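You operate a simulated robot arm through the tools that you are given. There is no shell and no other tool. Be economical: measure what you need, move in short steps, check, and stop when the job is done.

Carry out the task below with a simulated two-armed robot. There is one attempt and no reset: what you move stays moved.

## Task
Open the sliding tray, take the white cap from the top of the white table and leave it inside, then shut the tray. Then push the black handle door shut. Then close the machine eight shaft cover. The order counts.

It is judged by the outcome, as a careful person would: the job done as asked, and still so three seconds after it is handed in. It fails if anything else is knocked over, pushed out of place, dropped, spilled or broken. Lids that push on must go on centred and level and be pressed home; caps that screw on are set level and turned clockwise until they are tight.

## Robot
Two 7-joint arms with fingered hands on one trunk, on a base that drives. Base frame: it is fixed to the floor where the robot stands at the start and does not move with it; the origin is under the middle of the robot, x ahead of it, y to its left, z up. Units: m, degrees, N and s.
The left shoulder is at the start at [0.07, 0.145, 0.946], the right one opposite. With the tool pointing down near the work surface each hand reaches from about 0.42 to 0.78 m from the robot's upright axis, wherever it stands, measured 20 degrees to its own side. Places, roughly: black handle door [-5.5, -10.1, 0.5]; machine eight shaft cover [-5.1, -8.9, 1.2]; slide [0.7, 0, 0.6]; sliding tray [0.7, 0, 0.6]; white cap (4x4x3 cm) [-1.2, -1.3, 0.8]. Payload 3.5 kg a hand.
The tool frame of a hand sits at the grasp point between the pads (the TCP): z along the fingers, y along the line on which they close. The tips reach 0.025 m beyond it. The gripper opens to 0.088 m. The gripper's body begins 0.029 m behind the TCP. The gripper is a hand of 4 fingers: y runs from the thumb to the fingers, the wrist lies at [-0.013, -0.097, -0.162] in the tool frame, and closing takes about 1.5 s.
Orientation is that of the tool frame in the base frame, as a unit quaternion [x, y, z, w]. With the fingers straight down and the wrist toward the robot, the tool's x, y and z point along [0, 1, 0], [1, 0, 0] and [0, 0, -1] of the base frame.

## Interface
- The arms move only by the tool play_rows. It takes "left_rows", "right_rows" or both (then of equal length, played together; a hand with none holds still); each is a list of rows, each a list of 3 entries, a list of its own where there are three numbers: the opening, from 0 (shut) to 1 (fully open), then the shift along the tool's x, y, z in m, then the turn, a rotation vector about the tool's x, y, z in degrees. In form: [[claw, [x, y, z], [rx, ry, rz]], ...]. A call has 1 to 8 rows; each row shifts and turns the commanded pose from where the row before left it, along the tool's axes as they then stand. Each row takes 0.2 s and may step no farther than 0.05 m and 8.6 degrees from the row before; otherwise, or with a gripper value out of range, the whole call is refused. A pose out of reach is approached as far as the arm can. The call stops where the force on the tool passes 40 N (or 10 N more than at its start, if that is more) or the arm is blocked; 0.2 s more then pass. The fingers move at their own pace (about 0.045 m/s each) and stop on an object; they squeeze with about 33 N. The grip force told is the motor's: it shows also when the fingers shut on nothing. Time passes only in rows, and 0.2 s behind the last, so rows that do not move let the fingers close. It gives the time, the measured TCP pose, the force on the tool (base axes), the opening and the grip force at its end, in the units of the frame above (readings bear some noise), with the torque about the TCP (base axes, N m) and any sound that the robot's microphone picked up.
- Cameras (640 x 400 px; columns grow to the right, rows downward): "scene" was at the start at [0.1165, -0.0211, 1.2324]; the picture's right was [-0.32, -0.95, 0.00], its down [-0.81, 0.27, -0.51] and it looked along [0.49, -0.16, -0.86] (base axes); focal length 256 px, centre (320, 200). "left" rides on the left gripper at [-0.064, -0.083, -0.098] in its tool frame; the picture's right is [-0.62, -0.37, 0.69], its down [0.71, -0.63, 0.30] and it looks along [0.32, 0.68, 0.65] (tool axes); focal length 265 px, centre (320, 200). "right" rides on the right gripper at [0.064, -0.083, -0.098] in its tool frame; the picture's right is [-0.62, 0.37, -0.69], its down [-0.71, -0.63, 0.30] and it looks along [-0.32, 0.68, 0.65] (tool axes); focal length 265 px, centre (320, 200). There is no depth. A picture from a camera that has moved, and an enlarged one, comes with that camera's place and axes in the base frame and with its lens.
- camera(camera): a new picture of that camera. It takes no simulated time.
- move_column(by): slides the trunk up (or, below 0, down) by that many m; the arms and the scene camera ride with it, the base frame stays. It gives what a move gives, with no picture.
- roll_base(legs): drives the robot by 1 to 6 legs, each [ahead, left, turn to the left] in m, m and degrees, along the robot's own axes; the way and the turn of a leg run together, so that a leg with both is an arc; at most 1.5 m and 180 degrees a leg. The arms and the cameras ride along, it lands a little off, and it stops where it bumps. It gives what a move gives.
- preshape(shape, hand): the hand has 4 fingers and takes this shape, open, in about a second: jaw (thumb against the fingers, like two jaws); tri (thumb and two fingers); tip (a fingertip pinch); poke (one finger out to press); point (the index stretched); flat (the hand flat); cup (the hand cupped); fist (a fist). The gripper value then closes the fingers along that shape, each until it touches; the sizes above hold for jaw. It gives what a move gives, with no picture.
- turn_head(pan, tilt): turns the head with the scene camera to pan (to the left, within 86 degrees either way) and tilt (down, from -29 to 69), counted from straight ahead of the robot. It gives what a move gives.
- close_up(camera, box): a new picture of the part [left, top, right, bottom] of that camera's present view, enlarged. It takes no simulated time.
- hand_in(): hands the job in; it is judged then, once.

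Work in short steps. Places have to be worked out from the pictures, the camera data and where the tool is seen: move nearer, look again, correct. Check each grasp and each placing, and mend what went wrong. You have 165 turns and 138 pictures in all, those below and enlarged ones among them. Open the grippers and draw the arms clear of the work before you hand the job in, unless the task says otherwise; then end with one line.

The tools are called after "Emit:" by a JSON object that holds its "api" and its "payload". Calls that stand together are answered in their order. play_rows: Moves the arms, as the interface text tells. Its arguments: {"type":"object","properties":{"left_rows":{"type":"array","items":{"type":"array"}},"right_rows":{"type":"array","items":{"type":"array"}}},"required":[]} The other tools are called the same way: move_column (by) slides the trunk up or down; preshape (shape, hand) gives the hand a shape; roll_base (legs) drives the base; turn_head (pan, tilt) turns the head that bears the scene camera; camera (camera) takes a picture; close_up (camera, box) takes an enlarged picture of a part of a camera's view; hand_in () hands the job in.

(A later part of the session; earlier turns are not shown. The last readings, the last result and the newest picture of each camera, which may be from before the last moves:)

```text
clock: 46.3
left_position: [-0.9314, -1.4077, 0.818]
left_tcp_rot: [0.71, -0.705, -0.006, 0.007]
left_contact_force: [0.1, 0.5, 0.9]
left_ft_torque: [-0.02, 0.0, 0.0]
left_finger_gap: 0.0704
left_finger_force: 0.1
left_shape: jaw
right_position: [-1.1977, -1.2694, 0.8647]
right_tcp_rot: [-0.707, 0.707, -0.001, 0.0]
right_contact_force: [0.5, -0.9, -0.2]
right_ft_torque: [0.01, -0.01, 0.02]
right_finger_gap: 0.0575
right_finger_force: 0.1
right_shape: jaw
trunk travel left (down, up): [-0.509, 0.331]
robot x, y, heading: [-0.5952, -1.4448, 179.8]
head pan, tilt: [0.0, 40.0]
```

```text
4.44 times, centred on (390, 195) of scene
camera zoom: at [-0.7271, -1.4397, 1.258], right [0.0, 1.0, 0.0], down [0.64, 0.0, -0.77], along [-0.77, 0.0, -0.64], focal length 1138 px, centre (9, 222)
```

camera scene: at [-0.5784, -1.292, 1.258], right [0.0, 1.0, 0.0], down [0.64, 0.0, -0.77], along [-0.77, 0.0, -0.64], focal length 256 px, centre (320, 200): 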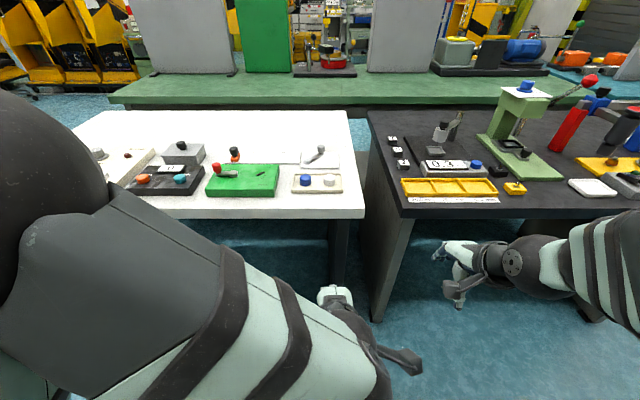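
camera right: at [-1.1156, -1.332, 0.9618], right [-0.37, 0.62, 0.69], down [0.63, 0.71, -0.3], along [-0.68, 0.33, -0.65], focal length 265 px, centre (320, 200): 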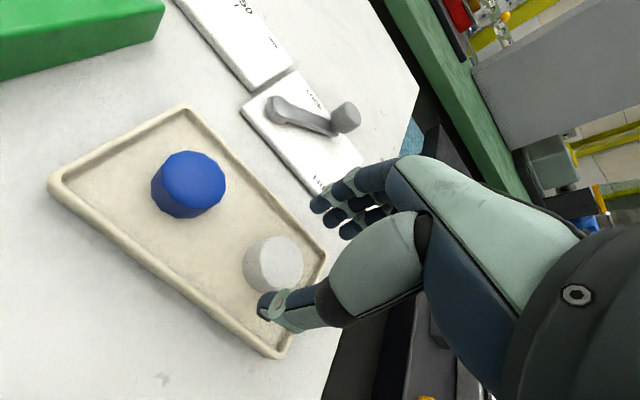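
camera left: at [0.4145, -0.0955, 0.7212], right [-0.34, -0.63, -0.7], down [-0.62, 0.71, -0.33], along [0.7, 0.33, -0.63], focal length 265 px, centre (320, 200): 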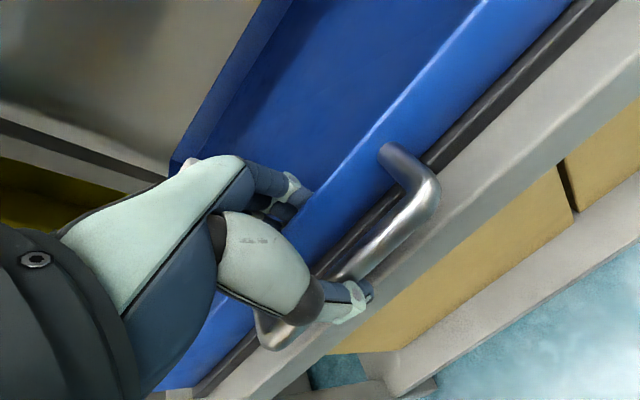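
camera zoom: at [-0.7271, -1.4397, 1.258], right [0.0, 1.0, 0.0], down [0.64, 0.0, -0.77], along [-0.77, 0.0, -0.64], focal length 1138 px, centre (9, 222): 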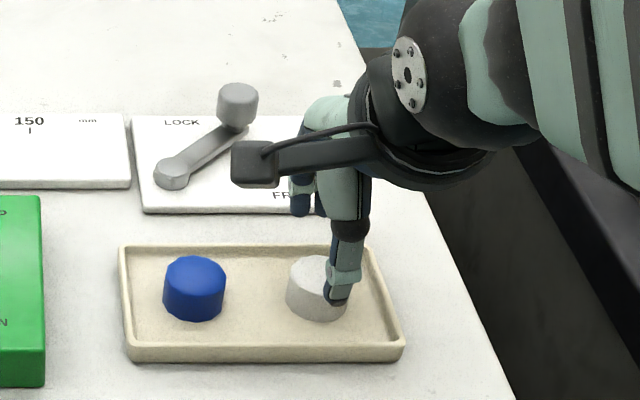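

The hand is centred over the cap. I lower to z≈0.832 and watch the force.

Emit:
{"api": "play_rows", "payload": {"right_rows": [[0.65, [-0.003, 0, 0.012], [0, 0, 0]], [0.65, [0, 0, 0.012], [0, 0, 0]], [0.65, [0, 0, 0.008], [0, 0, 0]], [0.65, [0, 0, 0], [0, 0, 0]]]}}

Emit:
{"api": "close_up", "payload": {"camera": "right", "box": [100, 100, 460, 380]}}

Emit:
{"api": "close_up", "payload": {"camera": "scene", "box": [330, 150, 450, 240]}}

```text
clock: 47.3
left_position: [-0.9271, -1.4085, 0.8206]
left_tcp_rot: [0.71, -0.704, -0.006, 0.008]
left_contact_force: [-0.5, -1.0, -0.1]
left_ft_torque: [-0.03, -0.03, -0.01]
left_finger_gap: 0.0701
left_finger_force: 0.2
left_shape: jaw
right_position: [-1.1964, -1.2657, 0.8392]
right_tcp_rot: [-0.706, 0.708, 0.006, -0.004]
right_contact_force: [2.1, 1.2, 26.9]
right_ft_torque: [-0.2, 0.93, 0.03]
right_finger_gap: 0.056
right_finger_force: 0.1
right_shape: jaw
trunk travel left (down, up): [-0.509, 0.331]
robot x, y, heading: [-0.5904, -1.4401, 179.9]
head pan, tilt: [0.0, 40.0]
```

```text
1.43 times, centred on (280, 240) of right
camera zoom: at [-1.1129, -1.3295, 0.9351], right [-0.36, 0.62, 0.7], down [0.63, 0.71, -0.31], along [-0.69, 0.33, -0.64], focal length 379 px, centre (377, 143)
```

zoom: 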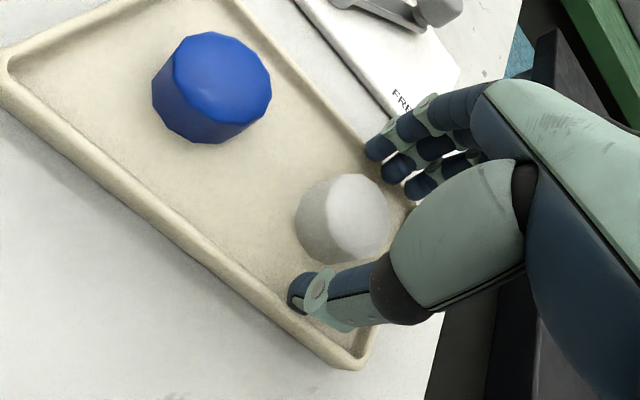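

```text
4.44 times, centred on (390, 195) of scene
camera zoom: at [-0.7222, -1.4408, 1.259], right [0.0, 1.0, 0.0], down [0.64, 0.0, -0.77], along [-0.77, 0.0, -0.64], focal length 1138 px, centre (9, 222)
```

zoom: 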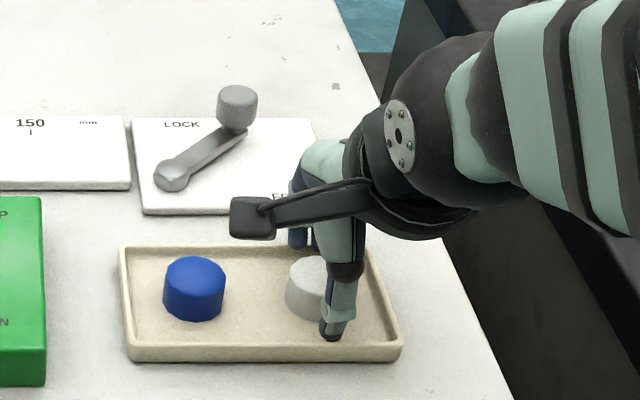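

The fingers rest on the far rim (27 N), but the tips already overlap the cap by about 2 cm. I lift 4 mm to relieve it, shift 3 mm nearer and close on the cap.

Emit:
{"api": "play_rows", "payload": {"right_rows": [[0.65, [0, 0, -0.005], [0, 0, 0]], [0.6, [0, -0.002, 0], [0.5, -0.6, 0]], [0.5, [0, 0, 0], [0, 0, 0]], [0.35, [0, 0, 0], [0, 0, 0]], [0.3, [0, 0, 0], [0, 0, 0]], [0.3, [0, 0, 0], [0, 0, 0]], [0.3, [0, 0, 0], [0, 0, 0]]]}}

Emit:
{"api": "close_up", "payload": {"camera": "right", "box": [100, 100, 460, 380]}}

```text
clock: 48.9
left_position: [-0.9306, -1.4067, 0.8184]
left_tcp_rot: [0.709, -0.705, -0.007, 0.007]
left_contact_force: [0.6, 0.1, -0.2]
left_ft_torque: [0.02, 0.01, 0.01]
left_finger_gap: 0.0702
left_finger_force: 0.1
left_shape: jaw
right_position: [-1.1949, -1.265, 0.8375]
right_tcp_rot: [-0.707, 0.707, 0.001, 0.008]
right_contact_force: [1.8, -0.1, 11.3]
right_ft_torque: [0.05, 0.23, 0.04]
right_finger_gap: 0.0283
right_finger_force: 33.1
right_shape: jaw
trunk travel left (down, up): [-0.509, 0.331]
robot x, y, heading: [-0.5869, -1.4415, 180.2]
head pan, tilt: [0.0, 40.0]
```

```text
1.43 times, centred on (280, 240) of right
camera zoom: at [-1.1129, -1.3297, 0.9349], right [-0.37, 0.61, 0.7], down [0.63, 0.72, -0.29], along [-0.68, 0.33, -0.66], focal length 379 px, centre (377, 143)
```

zoom: 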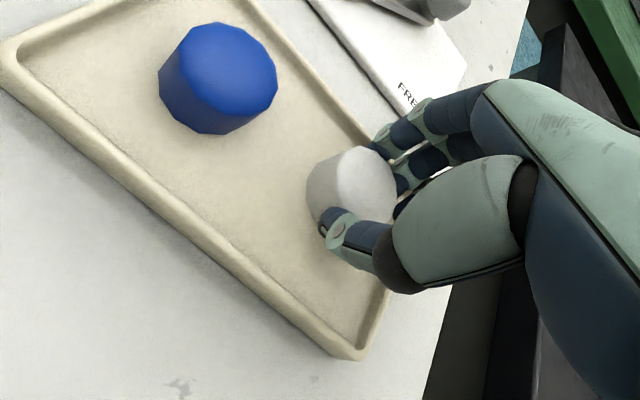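

Grip closed at 2.8 cm — the cap sits about 7–10 mm off to the −y side, a chord grip. I reopen, shift 9 mm and regrip.

Emit:
{"api": "play_rows", "payload": {"right_rows": [[0.6, [0, 0, -0.002], [0, 0, 0]], [0.6, [0, 0, 0], [0, 0, 0]], [0.6, [0.009, 0.003, 0], [0, 0, 0]], [0.4, [0, 0, 0], [0, 0, 0]], [0.3, [0, 0, 0], [0, 0, 0]], [0.3, [0, 0, 0], [0, 0, 0]], [0.3, [0, 0, 0], [0, 0, 0]]]}}

Emit:
{"api": "close_up", "payload": {"camera": "right", "box": [100, 100, 460, 380]}}

```text
clock: 50.5
left_position: [-0.9302, -1.406, 0.8174]
left_tcp_rot: [0.709, -0.705, -0.005, 0.006]
left_contact_force: [0.3, -0.3, 0.0]
left_ft_torque: [-0.01, -0.03, 0.01]
left_finger_gap: 0.0701
left_finger_force: 0.0
left_shape: jaw
right_position: [-1.2006, -1.2727, 0.8385]
right_tcp_rot: [-0.707, 0.708, 0.0, 0.007]
right_contact_force: [0.0, 0.2, -0.3]
right_ft_torque: [-0.01, -0.02, -0.02]
right_finger_gap: 0.0216
right_finger_force: 32.5
right_shape: jaw
trunk travel left (down, up): [-0.509, 0.331]
robot x, y, heading: [-0.594, -1.4385, 180.0]
head pan, tilt: [0.0, 40.0]
```

```text
1.43 times, centred on (280, 240) of right
camera zoom: at [-1.1176, -1.3384, 0.936], right [-0.37, 0.61, 0.7], down [0.63, 0.72, -0.29], along [-0.68, 0.33, -0.66], focal length 379 px, centre (377, 143)
```

zoom: 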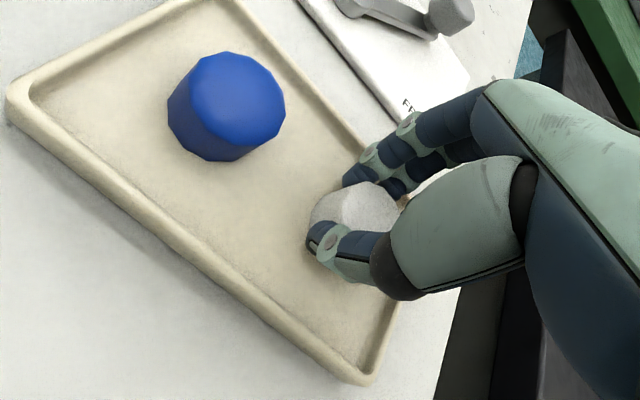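

The cap is now centred between thumb and fingers. I lift gently to test the grip.

Emit:
{"api": "play_rows", "payload": {"right_rows": [[0.25, [0, 0, -0.01], [0, 0, 0]], [0.25, [0, 0, -0.015], [0, 0, 0]], [0.25, [0, 0, -0.015], [0, 0, 0]], [0.25, [0, 0, 0], [0, 0, 0]]]}}

Emit:
{"api": "close_up", "payload": {"camera": "right", "box": [100, 100, 460, 380]}}

Emit:
{"api": "close_up", "payload": {"camera": "scene", "box": [330, 150, 450, 240]}}

```text
clock: 51.5
left_position: [-0.9309, -1.4069, 0.8185]
left_tcp_rot: [0.709, -0.705, -0.006, 0.006]
left_contact_force: [-0.9, -0.1, 0.1]
left_ft_torque: [-0.01, 0.02, 0.01]
left_finger_gap: 0.0703
left_finger_force: 0.0
left_shape: jaw
right_position: [-1.2001, -1.2741, 0.8794]
right_tcp_rot: [-0.706, 0.708, 0.002, 0.007]
right_contact_force: [-0.9, -0.7, -0.9]
right_ft_torque: [0.03, 0.01, 0.0]
right_finger_gap: 0.0232
right_finger_force: 0.1
right_shape: jaw
trunk travel left (down, up): [-0.509, 0.331]
robot x, y, heading: [-0.5936, -1.442, 180.0]
head pan, tilt: [0.0, 40.0]
```

```text
1.43 times, centred on (280, 240) of right
camera zoom: at [-1.119, -1.3391, 0.9755], right [-0.37, 0.61, 0.7], down [0.63, 0.72, -0.29], along [-0.68, 0.33, -0.66], focal length 379 px, centre (377, 143)
```

zoom: 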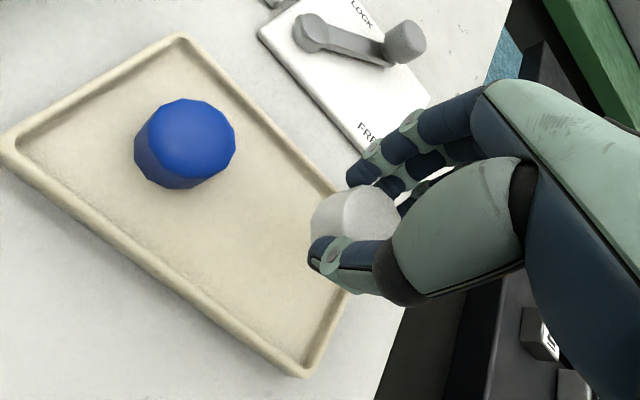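

```text
4.44 times, centred on (390, 195) of scene
camera zoom: at [-0.7277, -1.4398, 1.2579], right [0.0, 1.0, 0.0], down [0.64, 0.0, -0.77], along [-0.77, 0.0, -0.64], focal length 1138 px, centre (9, 222)
```

zoom: 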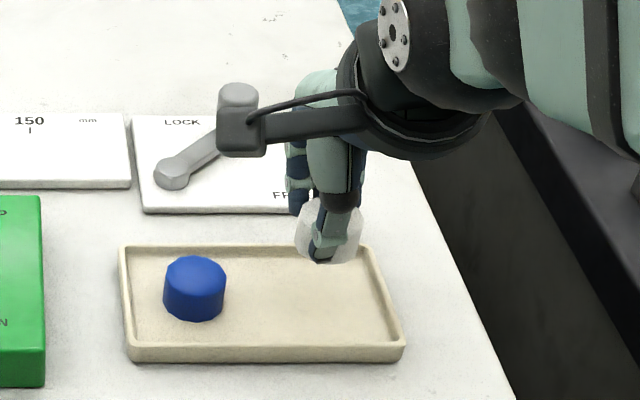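

The cap is lifted, but the grip command is nearly met; I close the command fully to squeeze, and raise the hand well above the table.

Emit:
{"api": "play_rows", "payload": {"right_rows": [[0, [0, 0, 0], [0, 0, 0]], [0, [0, 0, 0], [0, 0, 0]], [0, [0, 0, 0], [0, 0, 0]], [0, [0, -0.02, -0.02], [0, 0, 0]], [0, [0, -0.03, -0.01], [0, 0, 0]], [0, [0, -0.04, 0], [0, 0, 0]], [0, [0, -0.04, 0], [0, 0, 0]], [0, [0, -0.04, 0], [0, 0, 0]]]}}

Emit:
{"api": "camera", "payload": {"camera": "right"}}

```text
clock: 53.3
left_position: [-0.9299, -1.4052, 0.8172]
left_tcp_rot: [0.71, -0.705, -0.006, 0.007]
left_contact_force: [-0.1, 0.1, 0.5]
left_ft_torque: [-0.02, 0.01, 0.01]
left_finger_gap: 0.0705
left_finger_force: 0.0
left_shape: jaw
right_position: [-1.0297, -1.2737, 0.9099]
right_tcp_rot: [0.708, -0.706, -0.001, -0.007]
right_contact_force: [1.0, -0.2, -0.8]
right_ft_torque: [0.0, 0.0, 0.01]
right_finger_gap: 0.0028
right_finger_force: 33.3
right_shape: jaw
trunk travel left (down, up): [-0.509, 0.331]
robot x, y, heading: [-0.5964, -1.4429, 180.1]
head pan, tilt: [0.0, 40.0]
```

```text
98 pictures are left
camera right: at [-0.9479, -1.3378, 1.0081], right [-0.37, 0.61, 0.7], down [0.63, 0.72, -0.29], along [-0.68, 0.33, -0.65], focal length 265 px, centre (320, 200)
```

right: 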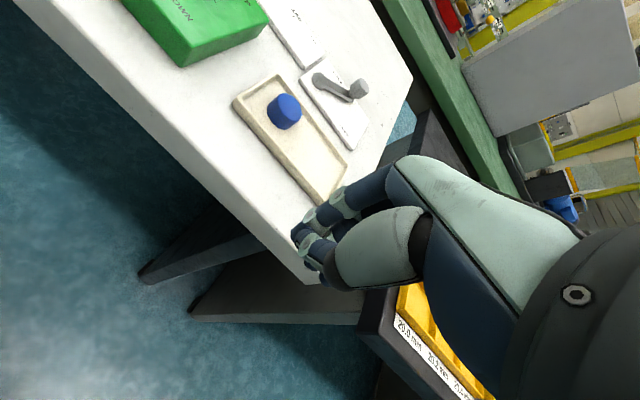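

The gap is nearly zero — the cap was squeezed out or shifted. I look for it.

Emit:
{"api": "camera", "payload": {"camera": "scene"}}

Emit:
{"api": "close_up", "payload": {"camera": "right", "box": [220, 120, 460, 320]}}

Emit:
{"api": "close_up", "payload": {"camera": "scene", "box": [330, 130, 530, 270]}}

```text
97 pictures are left
camera scene: at [-0.7263, -1.4383, 1.2581], right [0.0, 1.0, 0.0], down [0.64, 0.0, -0.77], along [-0.77, 0.0, -0.64], focal length 256 px, centre (320, 200)
```

scene: 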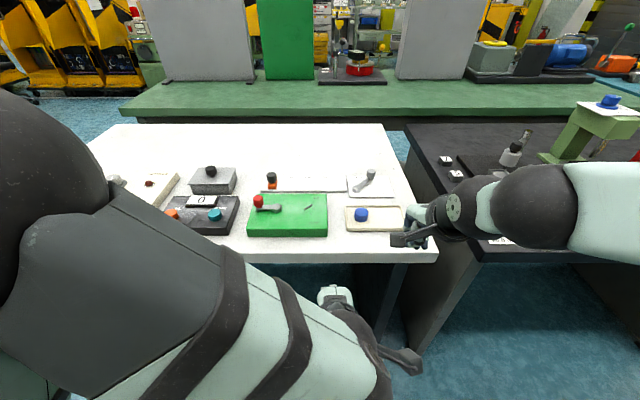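

```text
2.00 times, centred on (340, 220) of right
camera zoom: at [-0.9479, -1.3378, 1.0081], right [-0.37, 0.61, 0.7], down [0.63, 0.72, -0.29], along [-0.68, 0.33, -0.65], focal length 531 px, centre (280, 160)
```

zoom: 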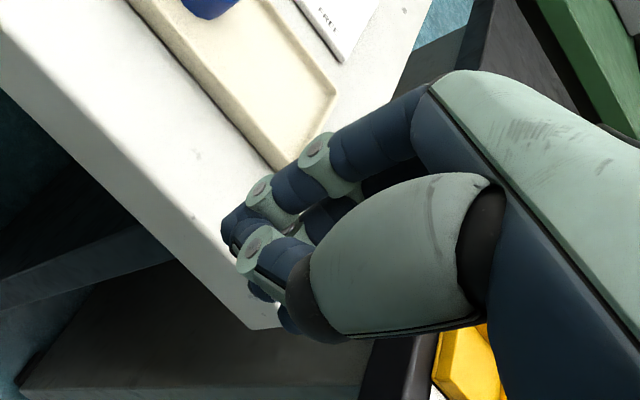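

```text
2.86 times, centred on (430, 200) of scene
camera zoom: at [-0.7263, -1.4383, 1.2581], right [0.0, 1.0, 0.0], down [0.64, 0.0, -0.77], along [-0.77, 0.0, -0.64], focal length 731 px, centre (6, 200)
```

zoom: 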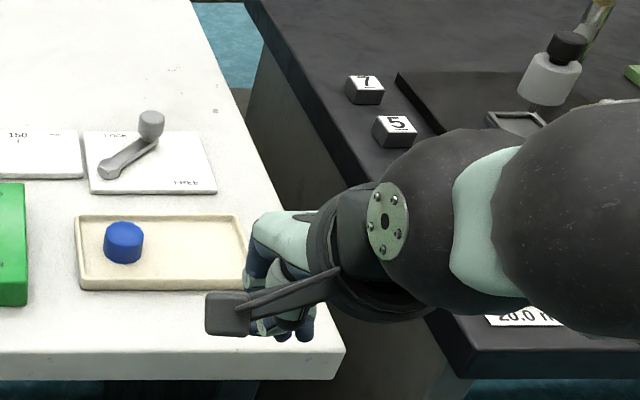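

The cap is not seen on the table; it may be hidden by the arm or in the palm. I back the base 0.2 m with the hand still shut and look at table, floor and hand.

Emit:
{"api": "roll_base", "payload": {"legs": [[-0.2, 0, 0]]}}

Emit:
{"api": "turn_head", "payload": {"pan": -20, "tilt": 48}}

Emit:
{"api": "camera", "payload": {"camera": "scene"}}

Emit:
{"api": "camera", "payload": {"camera": "right"}}

```text
clock: 54.9
left_position: [-0.7296, -1.4068, 0.818]
left_tcp_rot: [0.71, -0.704, -0.006, 0.006]
left_contact_force: [-0.3, -1.0, 0.9]
left_ft_torque: [0.03, -0.01, -0.05]
left_finger_gap: 0.0705
left_finger_force: 0.0
left_shape: jaw
right_position: [-0.8301, -1.275, 0.9112]
right_tcp_rot: [-0.707, 0.708, 0.001, 0.007]
right_contact_force: [0.2, -0.5, -0.4]
right_ft_torque: [-0.02, -0.03, -0.01]
right_finger_gap: 0.0028
right_finger_force: 32.9
right_shape: jaw
trunk travel left (down, up): [-0.509, 0.331]
robot x, y, heading: [-0.3967, -1.4385, -179.7]
head pan, tilt: [0.0, 40.0]
```

```text
clock: 55.8
left_position: [-0.73, -1.4076, 0.8184]
left_tcp_rot: [0.71, -0.704, -0.005, 0.006]
left_contact_force: [0.0, 0.5, -0.3]
left_ft_torque: [0.0, 0.0, 0.01]
left_finger_gap: 0.0703
left_finger_force: 0.1
left_shape: jaw
right_position: [-0.8307, -1.2755, 0.9104]
right_tcp_rot: [0.707, -0.707, 0.0, -0.007]
right_contact_force: [0.1, -0.3, -0.2]
right_ft_torque: [0.01, 0.02, -0.02]
right_finger_gap: 0.0029
right_finger_force: 32.3
right_shape: jaw
trunk travel left (down, up): [-0.509, 0.331]
robot x, y, heading: [-0.3931, -1.4398, -180.0]
head pan, tilt: [-20.0, 48.0]
```

```text
94 pictures are left
camera scene: at [-0.5153, -1.4131, 1.2465], right [0.34, 0.94, 0.0], down [0.7, -0.25, -0.67], along [-0.63, 0.23, -0.74], focal length 256 px, centre (320, 200)
```

scene: 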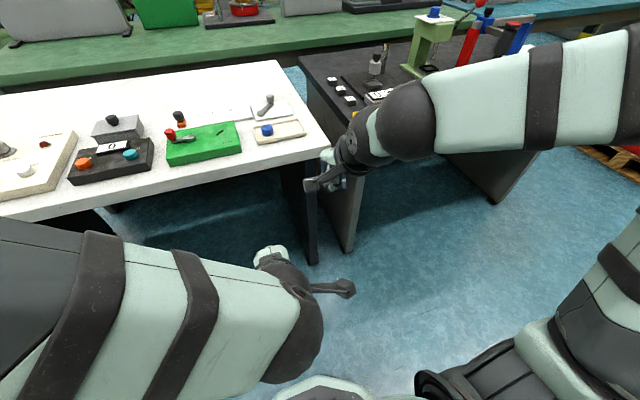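

```text
93 pictures are left
camera right: at [-0.7486, -1.3395, 1.0076], right [-0.38, 0.61, 0.7], down [0.63, 0.72, -0.29], along [-0.68, 0.33, -0.66], focal length 265 px, centre (320, 200)
```

right: 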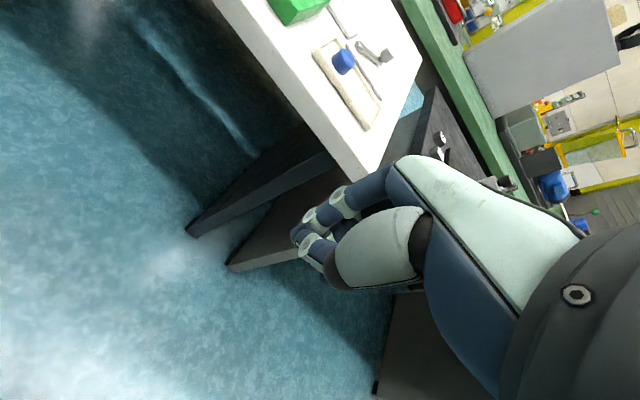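

I enlarge the hand and the floor areas.

Emit:
{"api": "close_up", "payload": {"camera": "scene", "box": [280, 120, 420, 210]}}

Emit:
{"api": "close_up", "payload": {"camera": "scene", "box": [220, 150, 460, 300]}}

```text
4.44 times, centred on (350, 165) of scene
camera zoom: at [-0.5153, -1.4131, 1.2465], right [0.34, 0.94, 0.0], down [0.7, -0.25, -0.67], along [-0.63, 0.23, -0.74], focal length 1138 px, centre (187, 356)
```

zoom: 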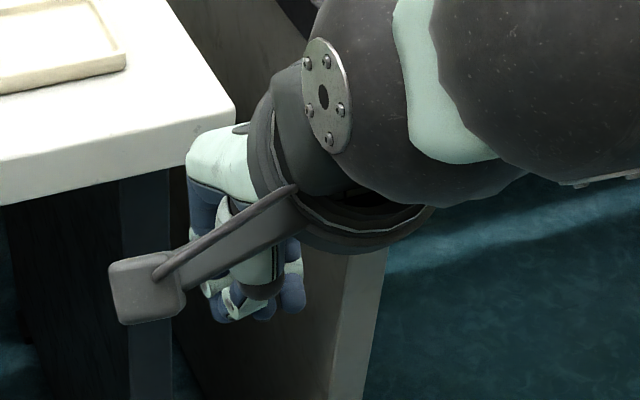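

```text
2.67 times, centred on (340, 225) of scene
camera zoom: at [-0.5153, -1.4131, 1.2465], right [0.34, 0.94, 0.0], down [0.7, -0.25, -0.67], along [-0.63, 0.23, -0.74], focal length 683 px, centre (267, 133)
```

zoom: 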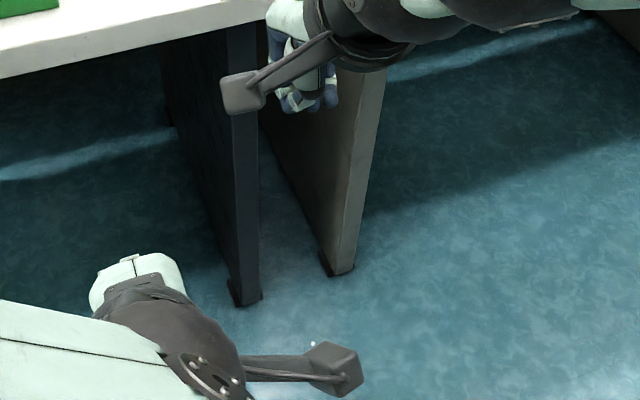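

I turn the closed right hand about its finger axis so the head camera can look into the palm from the side.

Emit:
{"api": "play_rows", "payload": {"right_rows": [[0, [0, 0, 0], [0, 0, -8.5]], [0, [0, 0, 0], [0, 0, -8.5]], [0, [0, 0, 0], [0, 0, -8.5]], [0, [0, 0, 0], [0, 0, -8.5]], [0, [0, 0, 0], [0, 0, -8.5]], [0, [0, 0, 0], [0, 0, -8.5]]]}}

Emit:
{"api": "close_up", "payload": {"camera": "scene", "box": [260, 100, 420, 220]}}

Emit:
{"api": "camera", "payload": {"camera": "right"}}

```text
clock: 57.1
left_position: [-0.73, -1.4066, 0.8183]
left_tcp_rot: [0.71, -0.704, -0.006, 0.006]
left_contact_force: [0.2, -0.5, -0.1]
left_ft_torque: [-0.01, 0.03, 0.01]
left_finger_gap: 0.0699
left_finger_force: 0.1
left_shape: jaw
right_position: [-0.8309, -1.2746, 0.9107]
right_tcp_rot: [0.943, -0.332, 0.003, -0.007]
right_contact_force: [-0.2, 0.2, 0.9]
right_ft_torque: [0.0, 0.0, 0.0]
right_finger_gap: 0.0026
right_finger_force: 32.6
right_shape: jaw
trunk travel left (down, up): [-0.509, 0.331]
robot x, y, heading: [-0.3914, -1.4363, -179.7]
head pan, tilt: [-20.0, 48.0]
```

```text
3.33 times, centred on (340, 160) of scene
camera zoom: at [-0.5154, -1.4128, 1.2465], right [0.34, 0.94, 0.0], down [0.7, -0.25, -0.67], along [-0.63, 0.23, -0.74], focal length 853 px, centre (253, 333)
```

zoom: 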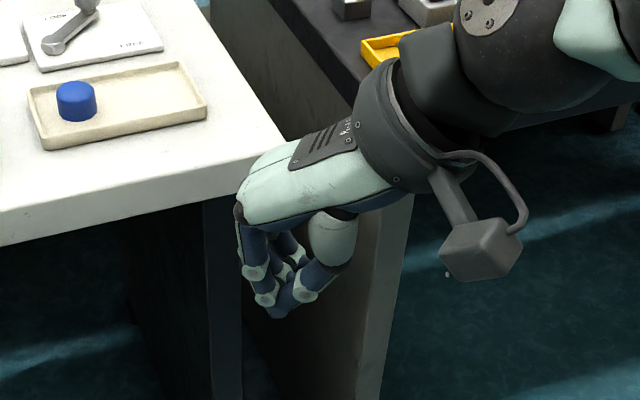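

```text
89 pictures are left
camera right: at [-0.7297, -1.2507, 1.0089], right [-0.72, 0.09, 0.69], down [-0.16, 0.94, -0.3], along [-0.68, -0.32, -0.66], focal length 265 px, centre (320, 200)
```

right: 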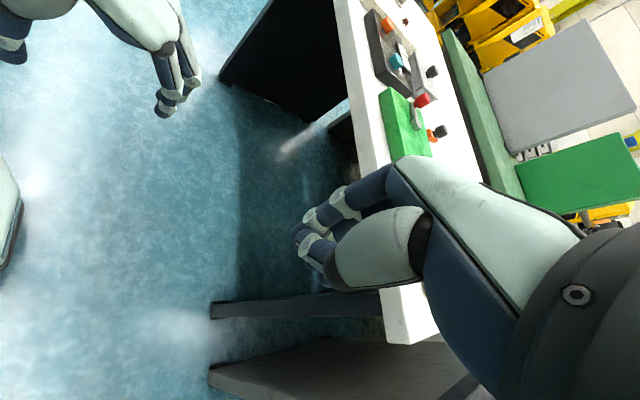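

The hand is empty: the cap slipped out. I search the tables and floor.

Emit:
{"api": "turn_head", "payload": {"pan": -10, "tilt": 40}}

Emit:
{"api": "close_up", "payload": {"camera": "scene", "box": [180, 60, 420, 210]}}

Emit:
{"api": "camera", "payload": {"camera": "scene"}}

```text
clock: 57.9
left_position: [-0.7303, -1.4084, 0.8197]
left_tcp_rot: [0.71, -0.704, -0.005, 0.006]
left_contact_force: [0.6, -0.7, 0.1]
left_ft_torque: [0.0, -0.07, 0.02]
left_finger_gap: 0.0701
left_finger_force: 0.0
left_shape: jaw
right_position: [-0.8304, -1.2746, 0.9111]
right_tcp_rot: [0.943, -0.334, 0.002, -0.006]
right_contact_force: [0.2, 0.7, -0.4]
right_ft_torque: [-0.01, -0.05, 0.0]
right_finger_gap: 0.0028
right_finger_force: 32.9
right_shape: jaw
trunk travel left (down, up): [-0.509, 0.331]
robot x, y, heading: [-0.3913, -1.4403, -180.0]
head pan, tilt: [-10.0, 40.0]
```

```text
2.67 times, centred on (300, 135) of scene
camera zoom: at [-0.5246, -1.4251, 1.258], right [0.17, 0.98, 0.0], down [0.63, -0.11, -0.77], along [-0.75, 0.13, -0.64], focal length 683 px, centre (373, 373)
```

zoom: 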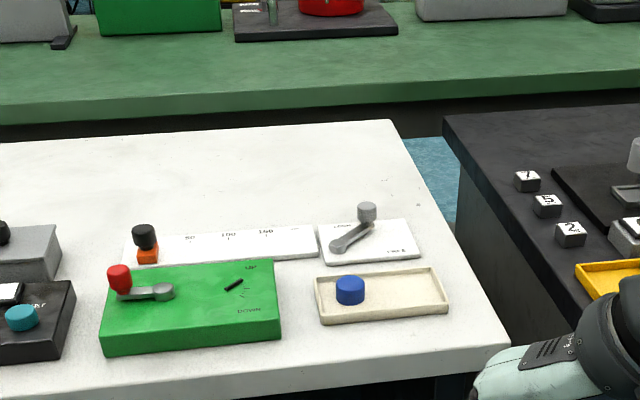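

```text
87 pictures are left
camera scene: at [-0.5246, -1.4251, 1.258], right [0.17, 0.98, 0.0], down [0.63, -0.11, -0.77], along [-0.75, 0.13, -0.64], focal length 256 px, centre (320, 200)
```

scene: 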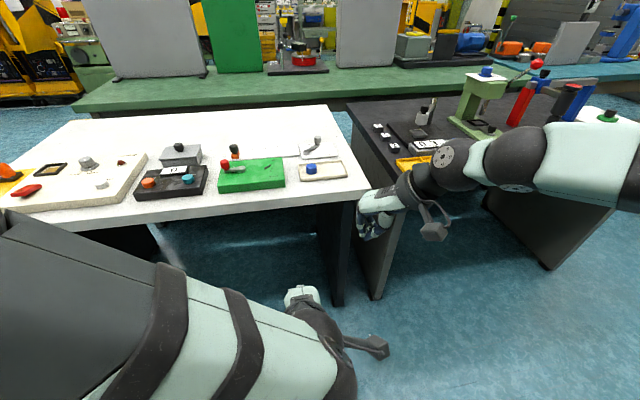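

Not on the tables, so it must be on the floor. I lift the arms out of view a bit by backing off and look under the tables.

Emit:
{"api": "roll_base", "payload": {"legs": [[-0.25, 0, 0]]}}

Emit:
{"api": "turn_head", "payload": {"pan": 0, "tilt": 40}}

Emit:
{"api": "camera", "payload": {"camera": "scene"}}

Emit:
{"api": "close_up", "payload": {"camera": "scene", "box": [200, 160, 440, 310]}}

```text
clock: 59.7
left_position: [-0.4759, -1.4082, 0.8183]
left_tcp_rot: [0.712, -0.703, -0.006, 0.007]
left_contact_force: [0.0, 1.0, 0.3]
left_ft_torque: [-0.01, 0.02, -0.01]
left_finger_gap: 0.07
left_finger_force: 0.0
left_shape: jaw
right_position: [-0.5774, -1.2756, 0.9107]
right_tcp_rot: [0.943, -0.332, 0.002, -0.007]
right_contact_force: [-0.5, 0.4, -0.4]
right_ft_torque: [0.02, 0.02, -0.01]
right_finger_gap: 0.0028
right_finger_force: 33.1
right_shape: jaw
trunk travel left (down, up): [-0.509, 0.331]
robot x, y, heading: [-0.1367, -1.4366, -179.7]
head pan, tilt: [-10.0, 40.0]
```

```text
clock: 60.4
left_position: [-0.4767, -1.4079, 0.8198]
left_tcp_rot: [0.711, -0.703, -0.005, 0.006]
left_contact_force: [0.2, -0.7, -0.5]
left_ft_torque: [-0.02, 0.02, -0.01]
left_finger_gap: 0.0703
left_finger_force: 0.1
left_shape: jaw
right_position: [-0.5774, -1.276, 0.9099]
right_tcp_rot: [0.943, -0.332, 0.003, -0.006]
right_contact_force: [0.1, 0.5, -0.1]
right_ft_torque: [-0.01, -0.06, -0.01]
right_finger_gap: 0.003
right_finger_force: 33.3
right_shape: jaw
trunk travel left (down, up): [-0.509, 0.331]
robot x, y, heading: [-0.1417, -1.4361, -179.6]
head pan, tilt: [0.0, 40.0]
```

```text
86 pictures are left
camera scene: at [-0.2726, -1.4394, 1.258], right [0.0, 1.0, 0.0], down [0.64, 0.0, -0.77], along [-0.77, 0.0, -0.64], focal length 256 px, centre (320, 200)
```

scene: 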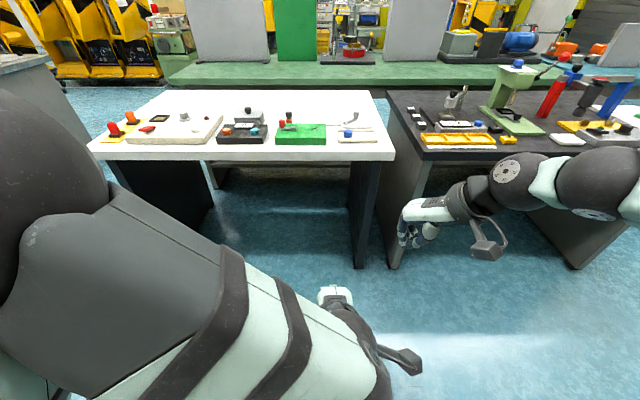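

```text
2.67 times, centred on (320, 235) of scene
camera zoom: at [-0.2726, -1.4394, 1.258], right [0.0, 1.0, 0.0], down [0.64, 0.0, -0.77], along [-0.77, 0.0, -0.64], focal length 683 px, centre (320, 107)
```

zoom: 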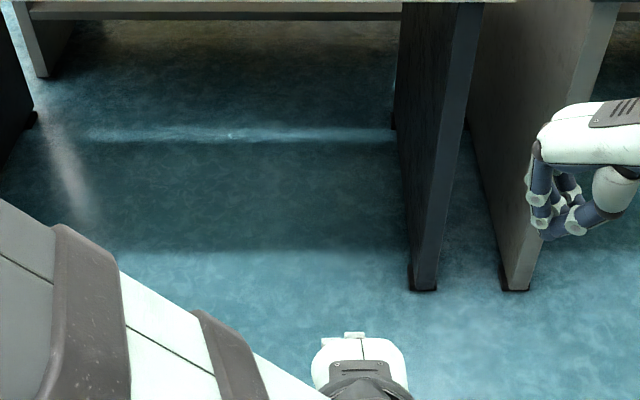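

Not under the white table either. I look down near the robot and to both sides.

Emit:
{"api": "turn_head", "payload": {"pan": -40, "tilt": 50}}

Emit:
{"api": "camera", "payload": {"camera": "scene"}}

Emit:
{"api": "camera", "payload": {"camera": "left"}}

Emit:
{"api": "turn_head", "payload": {"pan": 40, "tilt": 30}}

Emit:
{"api": "camera", "payload": {"camera": "scene"}}

```text
clock: 61.5
left_position: [-0.4753, -1.407, 0.8185]
left_tcp_rot: [0.712, -0.703, -0.005, 0.006]
left_contact_force: [0.5, -0.2, 0.0]
left_ft_torque: [0.0, 0.03, -0.05]
left_finger_gap: 0.0703
left_finger_force: 0.1
left_shape: jaw
right_position: [-0.5781, -1.2769, 0.9106]
right_tcp_rot: [0.943, -0.332, 0.002, -0.008]
right_contact_force: [0.8, 0.3, 0.0]
right_ft_torque: [0.0, 0.01, -0.01]
right_finger_gap: 0.0028
right_finger_force: 33.1
right_shape: jaw
trunk travel left (down, up): [-0.509, 0.331]
robot x, y, heading: [-0.1385, -1.4381, -179.5]
head pan, tilt: [-40.0, 50.0]
```

```text
84 pictures are left
camera scene: at [-0.2468, -1.3899, 1.2438], right [0.64, 0.77, 0.0], down [0.59, -0.49, -0.64], along [-0.49, 0.41, -0.77], focal length 256 px, centre (320, 200)
```

scene: 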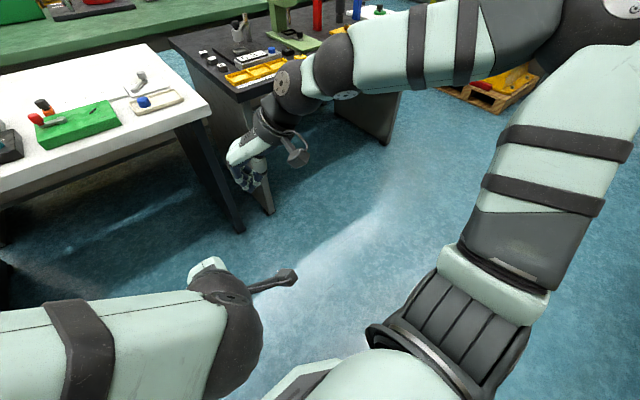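

```text
83 pictures are left
camera left: at [-0.3928, -1.3426, 0.9143], right [0.35, 0.62, -0.7], down [0.63, -0.71, -0.31], along [-0.69, -0.33, -0.64], focal length 265 px, centre (320, 200)
```

left: 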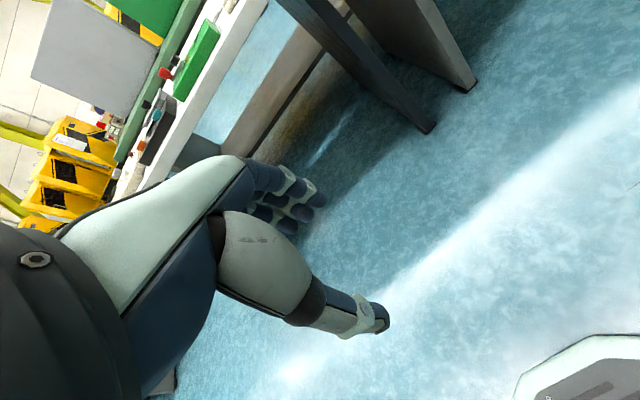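

```text
clock: 63.0
left_position: [-0.4754, -1.4077, 0.8177]
left_tcp_rot: [0.711, -0.703, -0.005, 0.006]
left_contact_force: [-0.3, -0.6, -0.2]
left_ft_torque: [0.0, -0.01, 0.0]
left_finger_gap: 0.0702
left_finger_force: 0.1
left_shape: jaw
right_position: [-0.5775, -1.2764, 0.9108]
right_tcp_rot: [0.943, -0.332, 0.002, -0.007]
right_contact_force: [0.3, 0.7, 0.4]
right_ft_torque: [0.03, -0.02, -0.01]
right_finger_gap: 0.0031
right_finger_force: 33.1
right_shape: jaw
trunk travel left (down, up): [-0.509, 0.331]
robot x, y, heading: [-0.137, -1.4375, -179.8]
head pan, tilt: [40.0, 30.0]
```

```text
82 pictures are left
camera scene: at [-0.2565, -1.4975, 1.2733], right [-0.65, 0.76, 0.0], down [0.38, 0.32, -0.87], along [-0.66, -0.56, -0.5], focal length 256 px, centre (320, 200)
```

scene: 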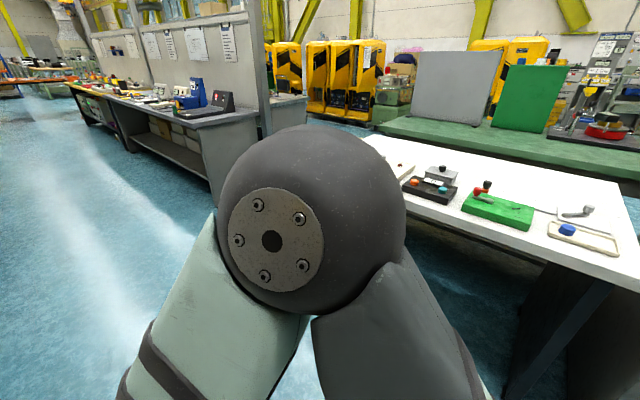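

I check the grey table and the floor beneath and between in enlargement.

Emit:
{"api": "turn_head", "payload": {"pan": -25, "tilt": 35}}

Emit:
{"api": "close_up", "payload": {"camera": "scene", "box": [150, 60, 470, 260]}}

```text
clock: 64.4
left_position: [-0.4762, -1.4081, 0.8179]
left_tcp_rot: [0.712, -0.702, -0.005, 0.006]
left_contact_force: [-0.4, 0.4, 0.3]
left_ft_torque: [0.0, -0.02, 0.0]
left_finger_gap: 0.07
left_finger_force: 0.1
left_shape: jaw
right_position: [-0.5777, -1.2767, 0.9109]
right_tcp_rot: [0.943, -0.333, 0.002, -0.006]
right_contact_force: [0.1, -0.4, -0.8]
right_ft_torque: [-0.02, -0.01, 0.0]
right_finger_gap: 0.0031
right_finger_force: 33.2
right_shape: jaw
trunk travel left (down, up): [-0.509, 0.331]
robot x, y, heading: [-0.139, -1.4402, -179.6]
head pan, tilt: [-25.0, 35.0]
```

```text
2.00 times, centred on (310, 160) of scene
camera zoom: at [-0.2675, -1.4023, 1.2655], right [0.42, 0.91, 0.0], down [0.52, -0.24, -0.82], along [-0.74, 0.34, -0.57], focal length 512 px, centre (340, 280)
```

zoom: 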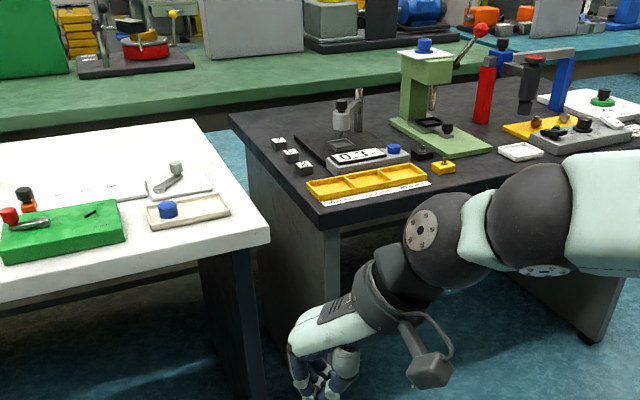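

I lower the trunk so the head camera can look under the tables.

Emit:
{"api": "move_column", "payload": {"by": -0.45}}

Emit:
{"api": "turn_head", "payload": {"pan": -8, "tilt": 22}}

Emit:
{"api": "camera", "payload": {"camera": "scene"}}

Emit:
{"api": "turn_head", "payload": {"pan": -50, "tilt": 25}}

Emit:
{"api": "camera", "payload": {"camera": "scene"}}

```text
refused: -0.45 is not a number from -0.4 to 0.4
```

```text
clock: 65.2
left_position: [-0.4755, -1.4075, 0.8174]
left_tcp_rot: [0.711, -0.703, -0.004, 0.006]
left_contact_force: [0.2, 0.2, -0.1]
left_ft_torque: [0.03, 0.03, 0.01]
left_finger_gap: 0.0704
left_finger_force: 0.2
left_shape: jaw
right_position: [-0.577, -1.2766, 0.9108]
right_tcp_rot: [0.943, -0.332, 0.003, -0.007]
right_contact_force: [-0.4, -0.1, 0.2]
right_ft_torque: [0.02, 0.01, 0.01]
right_finger_gap: 0.0031
right_finger_force: 32.9
right_shape: jaw
trunk travel left (down, up): [-0.509, 0.331]
robot x, y, heading: [-0.1367, -1.4369, -179.5]
head pan, tilt: [-8.0, 22.0]
```

```text
80 pictures are left
camera scene: at [-0.2794, -1.4265, 1.2861], right [0.13, 0.99, 0.0], down [0.37, -0.05, -0.93], along [-0.92, 0.12, -0.38], focal length 256 px, centre (320, 200)
```

scene: 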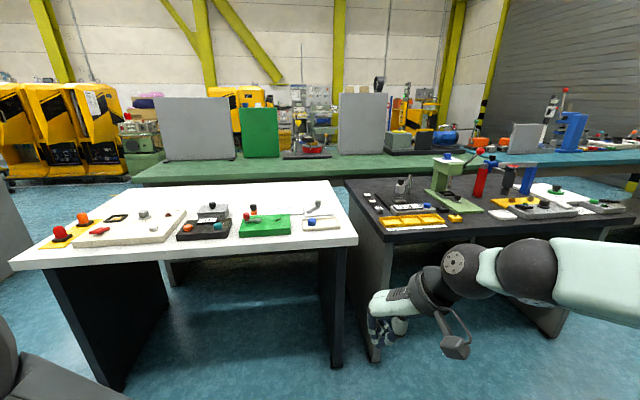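

```text
clock: 66.3
left_position: [-0.4761, -1.4073, 0.8179]
left_tcp_rot: [0.711, -0.703, -0.006, 0.007]
left_contact_force: [-0.9, -0.7, 0.7]
left_ft_torque: [-0.01, 0.04, -0.01]
left_finger_gap: 0.0703
left_finger_force: 0.1
left_shape: jaw
right_position: [-0.5773, -1.2756, 0.9102]
right_tcp_rot: [0.943, -0.331, 0.002, -0.006]
right_contact_force: [-0.1, -0.5, 0.0]
right_ft_torque: [0.03, 0.01, 0.0]
right_finger_gap: 0.0029
right_finger_force: 32.9
right_shape: jaw
trunk travel left (down, up): [-0.509, 0.331]
robot x, y, heading: [-0.138, -1.4356, -179.6]
head pan, tilt: [-50.0, 25.0]
```

```text
79 pictures are left
camera scene: at [-0.2471, -1.3689, 1.2813], right [0.76, 0.65, 0.0], down [0.27, -0.32, -0.91], along [-0.59, 0.69, -0.42], focal length 256 px, centre (320, 200)
```

scene: 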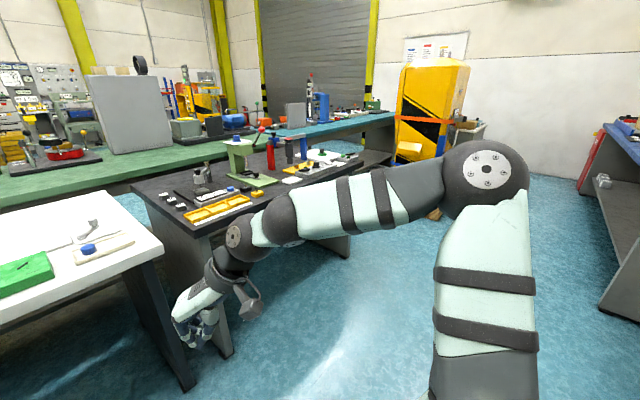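

I lower the trunk 0.4 m, within the allowed step, and look again.

Emit:
{"api": "move_column", "payload": {"by": -0.4}}

Emit:
{"api": "turn_head", "payload": {"pan": -5, "tilt": 25}}

Emit:
{"api": "camera", "payload": {"camera": "scene"}}

Emit:
{"api": "close_up", "payload": {"camera": "scene", "box": [270, 80, 510, 230]}}

```text
clock: 70.1
left_position: [-0.4759, -1.408, 0.4175]
left_tcp_rot: [0.712, -0.702, -0.004, 0.006]
left_contact_force: [0.4, 1.2, -0.5]
left_ft_torque: [0.01, 0.0, -0.01]
left_finger_gap: 0.0703
left_finger_force: 0.0
left_shape: jaw
right_position: [-0.5776, -1.2762, 0.5116]
right_tcp_rot: [0.943, -0.332, 0.003, -0.007]
right_contact_force: [-0.2, 0.4, 0.1]
right_ft_torque: [-0.02, 0.02, -0.01]
right_finger_gap: 0.0027
right_finger_force: 32.9
right_shape: jaw
trunk travel left (down, up): [-0.109, 0.731]
robot x, y, heading: [-0.1407, -1.4379, -179.9]
head pan, tilt: [-50.0, 25.0]
```

```text
clock: 71.2
left_position: [-0.4771, -1.4086, 0.4185]
left_tcp_rot: [0.712, -0.703, -0.005, 0.007]
left_contact_force: [0.4, -0.2, 1.5]
left_ft_torque: [0.02, 0.0, 0.0]
left_finger_gap: 0.0703
left_finger_force: 0.1
left_shape: jaw
right_position: [-0.5786, -1.2752, 0.5116]
right_tcp_rot: [0.943, -0.332, 0.002, -0.006]
right_contact_force: [-0.3, 0.1, -0.3]
right_ft_torque: [0.02, -0.01, -0.01]
right_finger_gap: 0.0028
right_finger_force: 32.9
right_shape: jaw
trunk travel left (down, up): [-0.109, 0.731]
robot x, y, heading: [-0.1398, -1.4348, -179.8]
head pan, tilt: [-5.0, 25.0]
```

```text
78 pictures are left
camera scene: at [-0.2792, -1.4315, 0.8813], right [0.08, 1.0, 0.0], down [0.42, -0.04, -0.91], along [-0.9, 0.08, -0.42], focal length 256 px, centre (320, 200)
```

scene: 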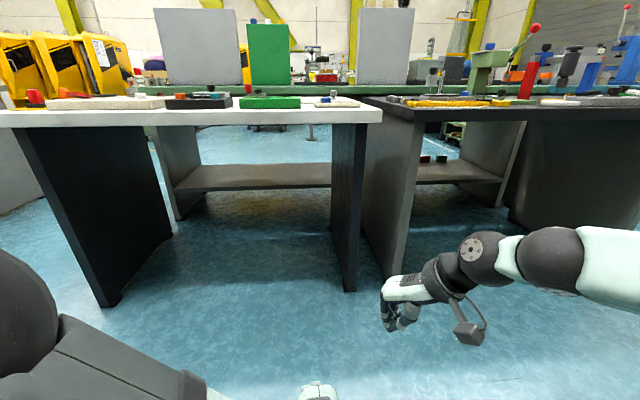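

```text
2.67 times, centred on (390, 155) of scene
camera zoom: at [-0.2792, -1.4315, 0.8813], right [0.08, 1.0, 0.0], down [0.42, -0.04, -0.91], along [-0.9, 0.08, -0.42], focal length 683 px, centre (133, 320)
```

zoom: 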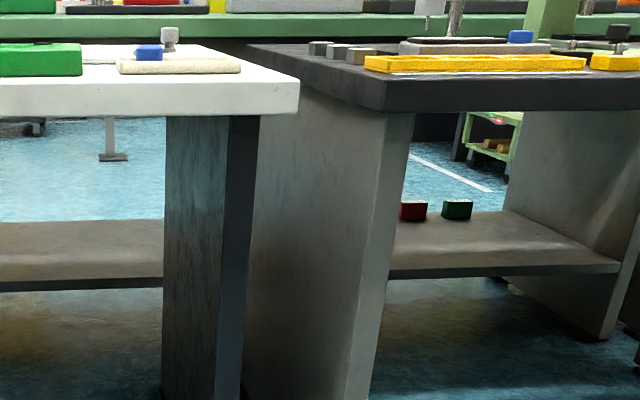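

Not visible below. The remaining blind spot is the slot between the two tables; I shift the base right to look along it.

Emit:
{"api": "roll_base", "payload": {"legs": [[0, -0.3, 0]]}}

Emit:
{"api": "turn_head", "payload": {"pan": 0, "tilt": 30}}

Emit:
{"api": "camera", "payload": {"camera": "scene"}}

Emit:
{"api": "close_up", "payload": {"camera": "scene", "box": [240, 100, 400, 220]}}

```text
clock: 73.3
left_position: [-0.4764, -1.1052, 0.417]
left_tcp_rot: [0.71, -0.704, -0.005, 0.007]
left_contact_force: [-0.5, -0.1, 0.5]
left_ft_torque: [-0.01, 0.0, -0.02]
left_finger_gap: 0.0702
left_finger_force: 0.2
left_shape: jaw
right_position: [-0.5781, -0.9731, 0.5116]
right_tcp_rot: [0.943, -0.334, 0.003, -0.006]
right_contact_force: [-0.3, 0.0, -0.3]
right_ft_torque: [0.03, 0.0, 0.05]
right_finger_gap: 0.0028
right_finger_force: 32.7
right_shape: jaw
trunk travel left (down, up): [-0.109, 0.731]
robot x, y, heading: [-0.1437, -1.141, -179.8]
head pan, tilt: [-5.0, 25.0]
```

```text
clock: 73.9
left_position: [-0.4762, -1.1062, 0.4182]
left_tcp_rot: [0.71, -0.704, -0.005, 0.006]
left_contact_force: [0.6, -0.1, 0.5]
left_ft_torque: [-0.02, 0.01, -0.02]
left_finger_gap: 0.0704
left_finger_force: 0.1
left_shape: jaw
right_position: [-0.579, -0.9738, 0.5108]
right_tcp_rot: [0.943, -0.333, 0.002, -0.007]
right_contact_force: [-0.5, 0.1, -0.9]
right_ft_torque: [0.01, -0.04, 0.01]
right_finger_gap: 0.003
right_finger_force: 33.1
right_shape: jaw
trunk travel left (down, up): [-0.109, 0.731]
robot x, y, heading: [-0.1399, -1.1379, -179.9]
head pan, tilt: [0.0, 30.0]
```

```text
76 pictures are left
camera scene: at [-0.2788, -1.1389, 0.8734], right [0.0, 1.0, 0.0], down [0.5, 0.0, -0.87], along [-0.87, 0.0, -0.5], focal length 256 px, centre (320, 200)
```

scene: 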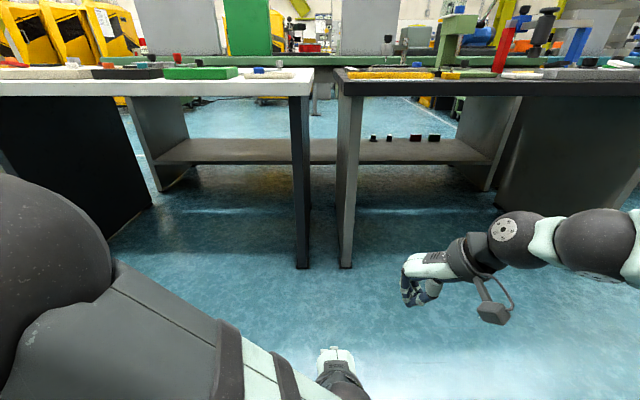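

```text
3.33 times, centred on (320, 160) of scene
camera zoom: at [-0.2788, -1.1389, 0.8734], right [0.0, 1.0, 0.0], down [0.5, 0.0, -0.87], along [-0.87, 0.0, -0.5], focal length 853 px, centre (320, 333)
```

zoom: 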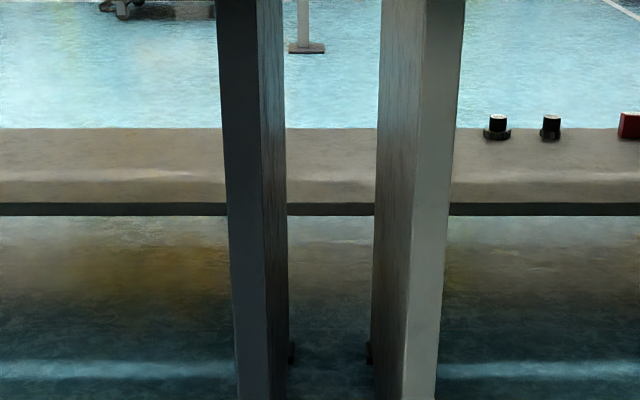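

I look along both sides of the robot on the floor.

Emit:
{"api": "turn_head", "payload": {"pan": 86, "tilt": 35}}

Emit:
{"api": "camera", "payload": {"camera": "scene"}}

Emit:
{"api": "turn_head", "payload": {"pan": -86, "tilt": 35}}

Emit:
{"api": "camera", "payload": {"camera": "scene"}}

```text
clock: 75.5
left_position: [-0.4764, -1.1067, 0.4186]
left_tcp_rot: [0.71, -0.704, -0.005, 0.007]
left_contact_force: [0.1, 0.8, -0.3]
left_ft_torque: [-0.01, -0.01, 0.03]
left_finger_gap: 0.0702
left_finger_force: 0.0
left_shape: jaw
right_position: [-0.578, -0.9737, 0.5113]
right_tcp_rot: [0.943, -0.334, 0.003, -0.007]
right_contact_force: [0.4, 0.0, -0.3]
right_ft_torque: [-0.02, 0.01, -0.05]
right_finger_gap: 0.0027
right_finger_force: 33.3
right_shape: jaw
trunk travel left (down, up): [-0.109, 0.731]
robot x, y, heading: [-0.1382, -1.1384, -180.0]
head pan, tilt: [85.9, 35.0]
```

```text
74 pictures are left
camera scene: at [-0.1945, -1.2266, 0.8656], right [-1.0, 0.07, 0.0], down [0.04, 0.57, -0.82], along [-0.06, -0.82, -0.57], focal length 256 px, centre (320, 200)
```

scene: 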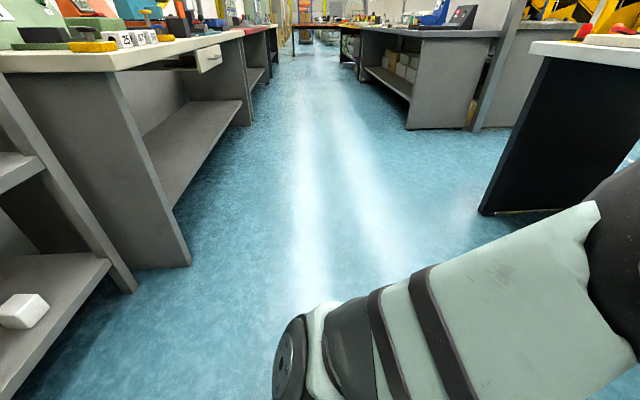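

```text
clock: 78.1
left_position: [-0.4768, -1.1062, 0.4171]
left_tcp_rot: [0.71, -0.704, -0.005, 0.006]
left_contact_force: [0.1, -0.5, 0.0]
left_ft_torque: [-0.01, 0.01, -0.02]
left_finger_gap: 0.0702
left_finger_force: 0.0
left_shape: jaw
right_position: [-0.5779, -0.9729, 0.5105]
right_tcp_rot: [0.943, -0.333, 0.002, -0.007]
right_contact_force: [0.6, 0.5, 0.3]
right_ft_torque: [0.02, 0.0, 0.0]
right_finger_gap: 0.0029
right_finger_force: 33.3
right_shape: jaw
trunk travel left (down, up): [-0.109, 0.731]
robot x, y, heading: [-0.1379, -1.1426, -179.8]
head pan, tilt: [-85.9, 35.0]
```

```text
73 pictures are left
camera scene: at [-0.1947, -1.0509, 0.8655], right [1.0, 0.07, 0.0], down [0.04, -0.57, -0.82], along [-0.06, 0.82, -0.57], focal length 256 px, centre (320, 200)
```

scene: 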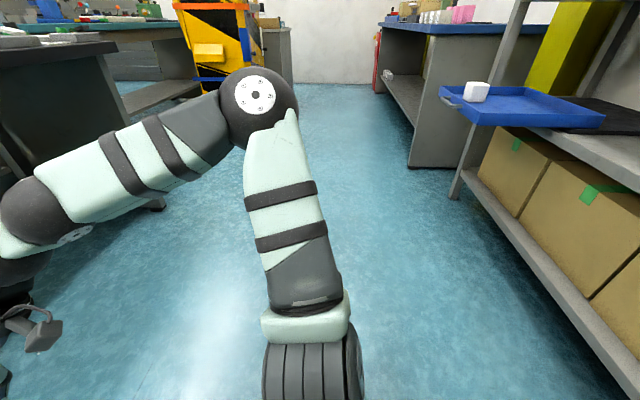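

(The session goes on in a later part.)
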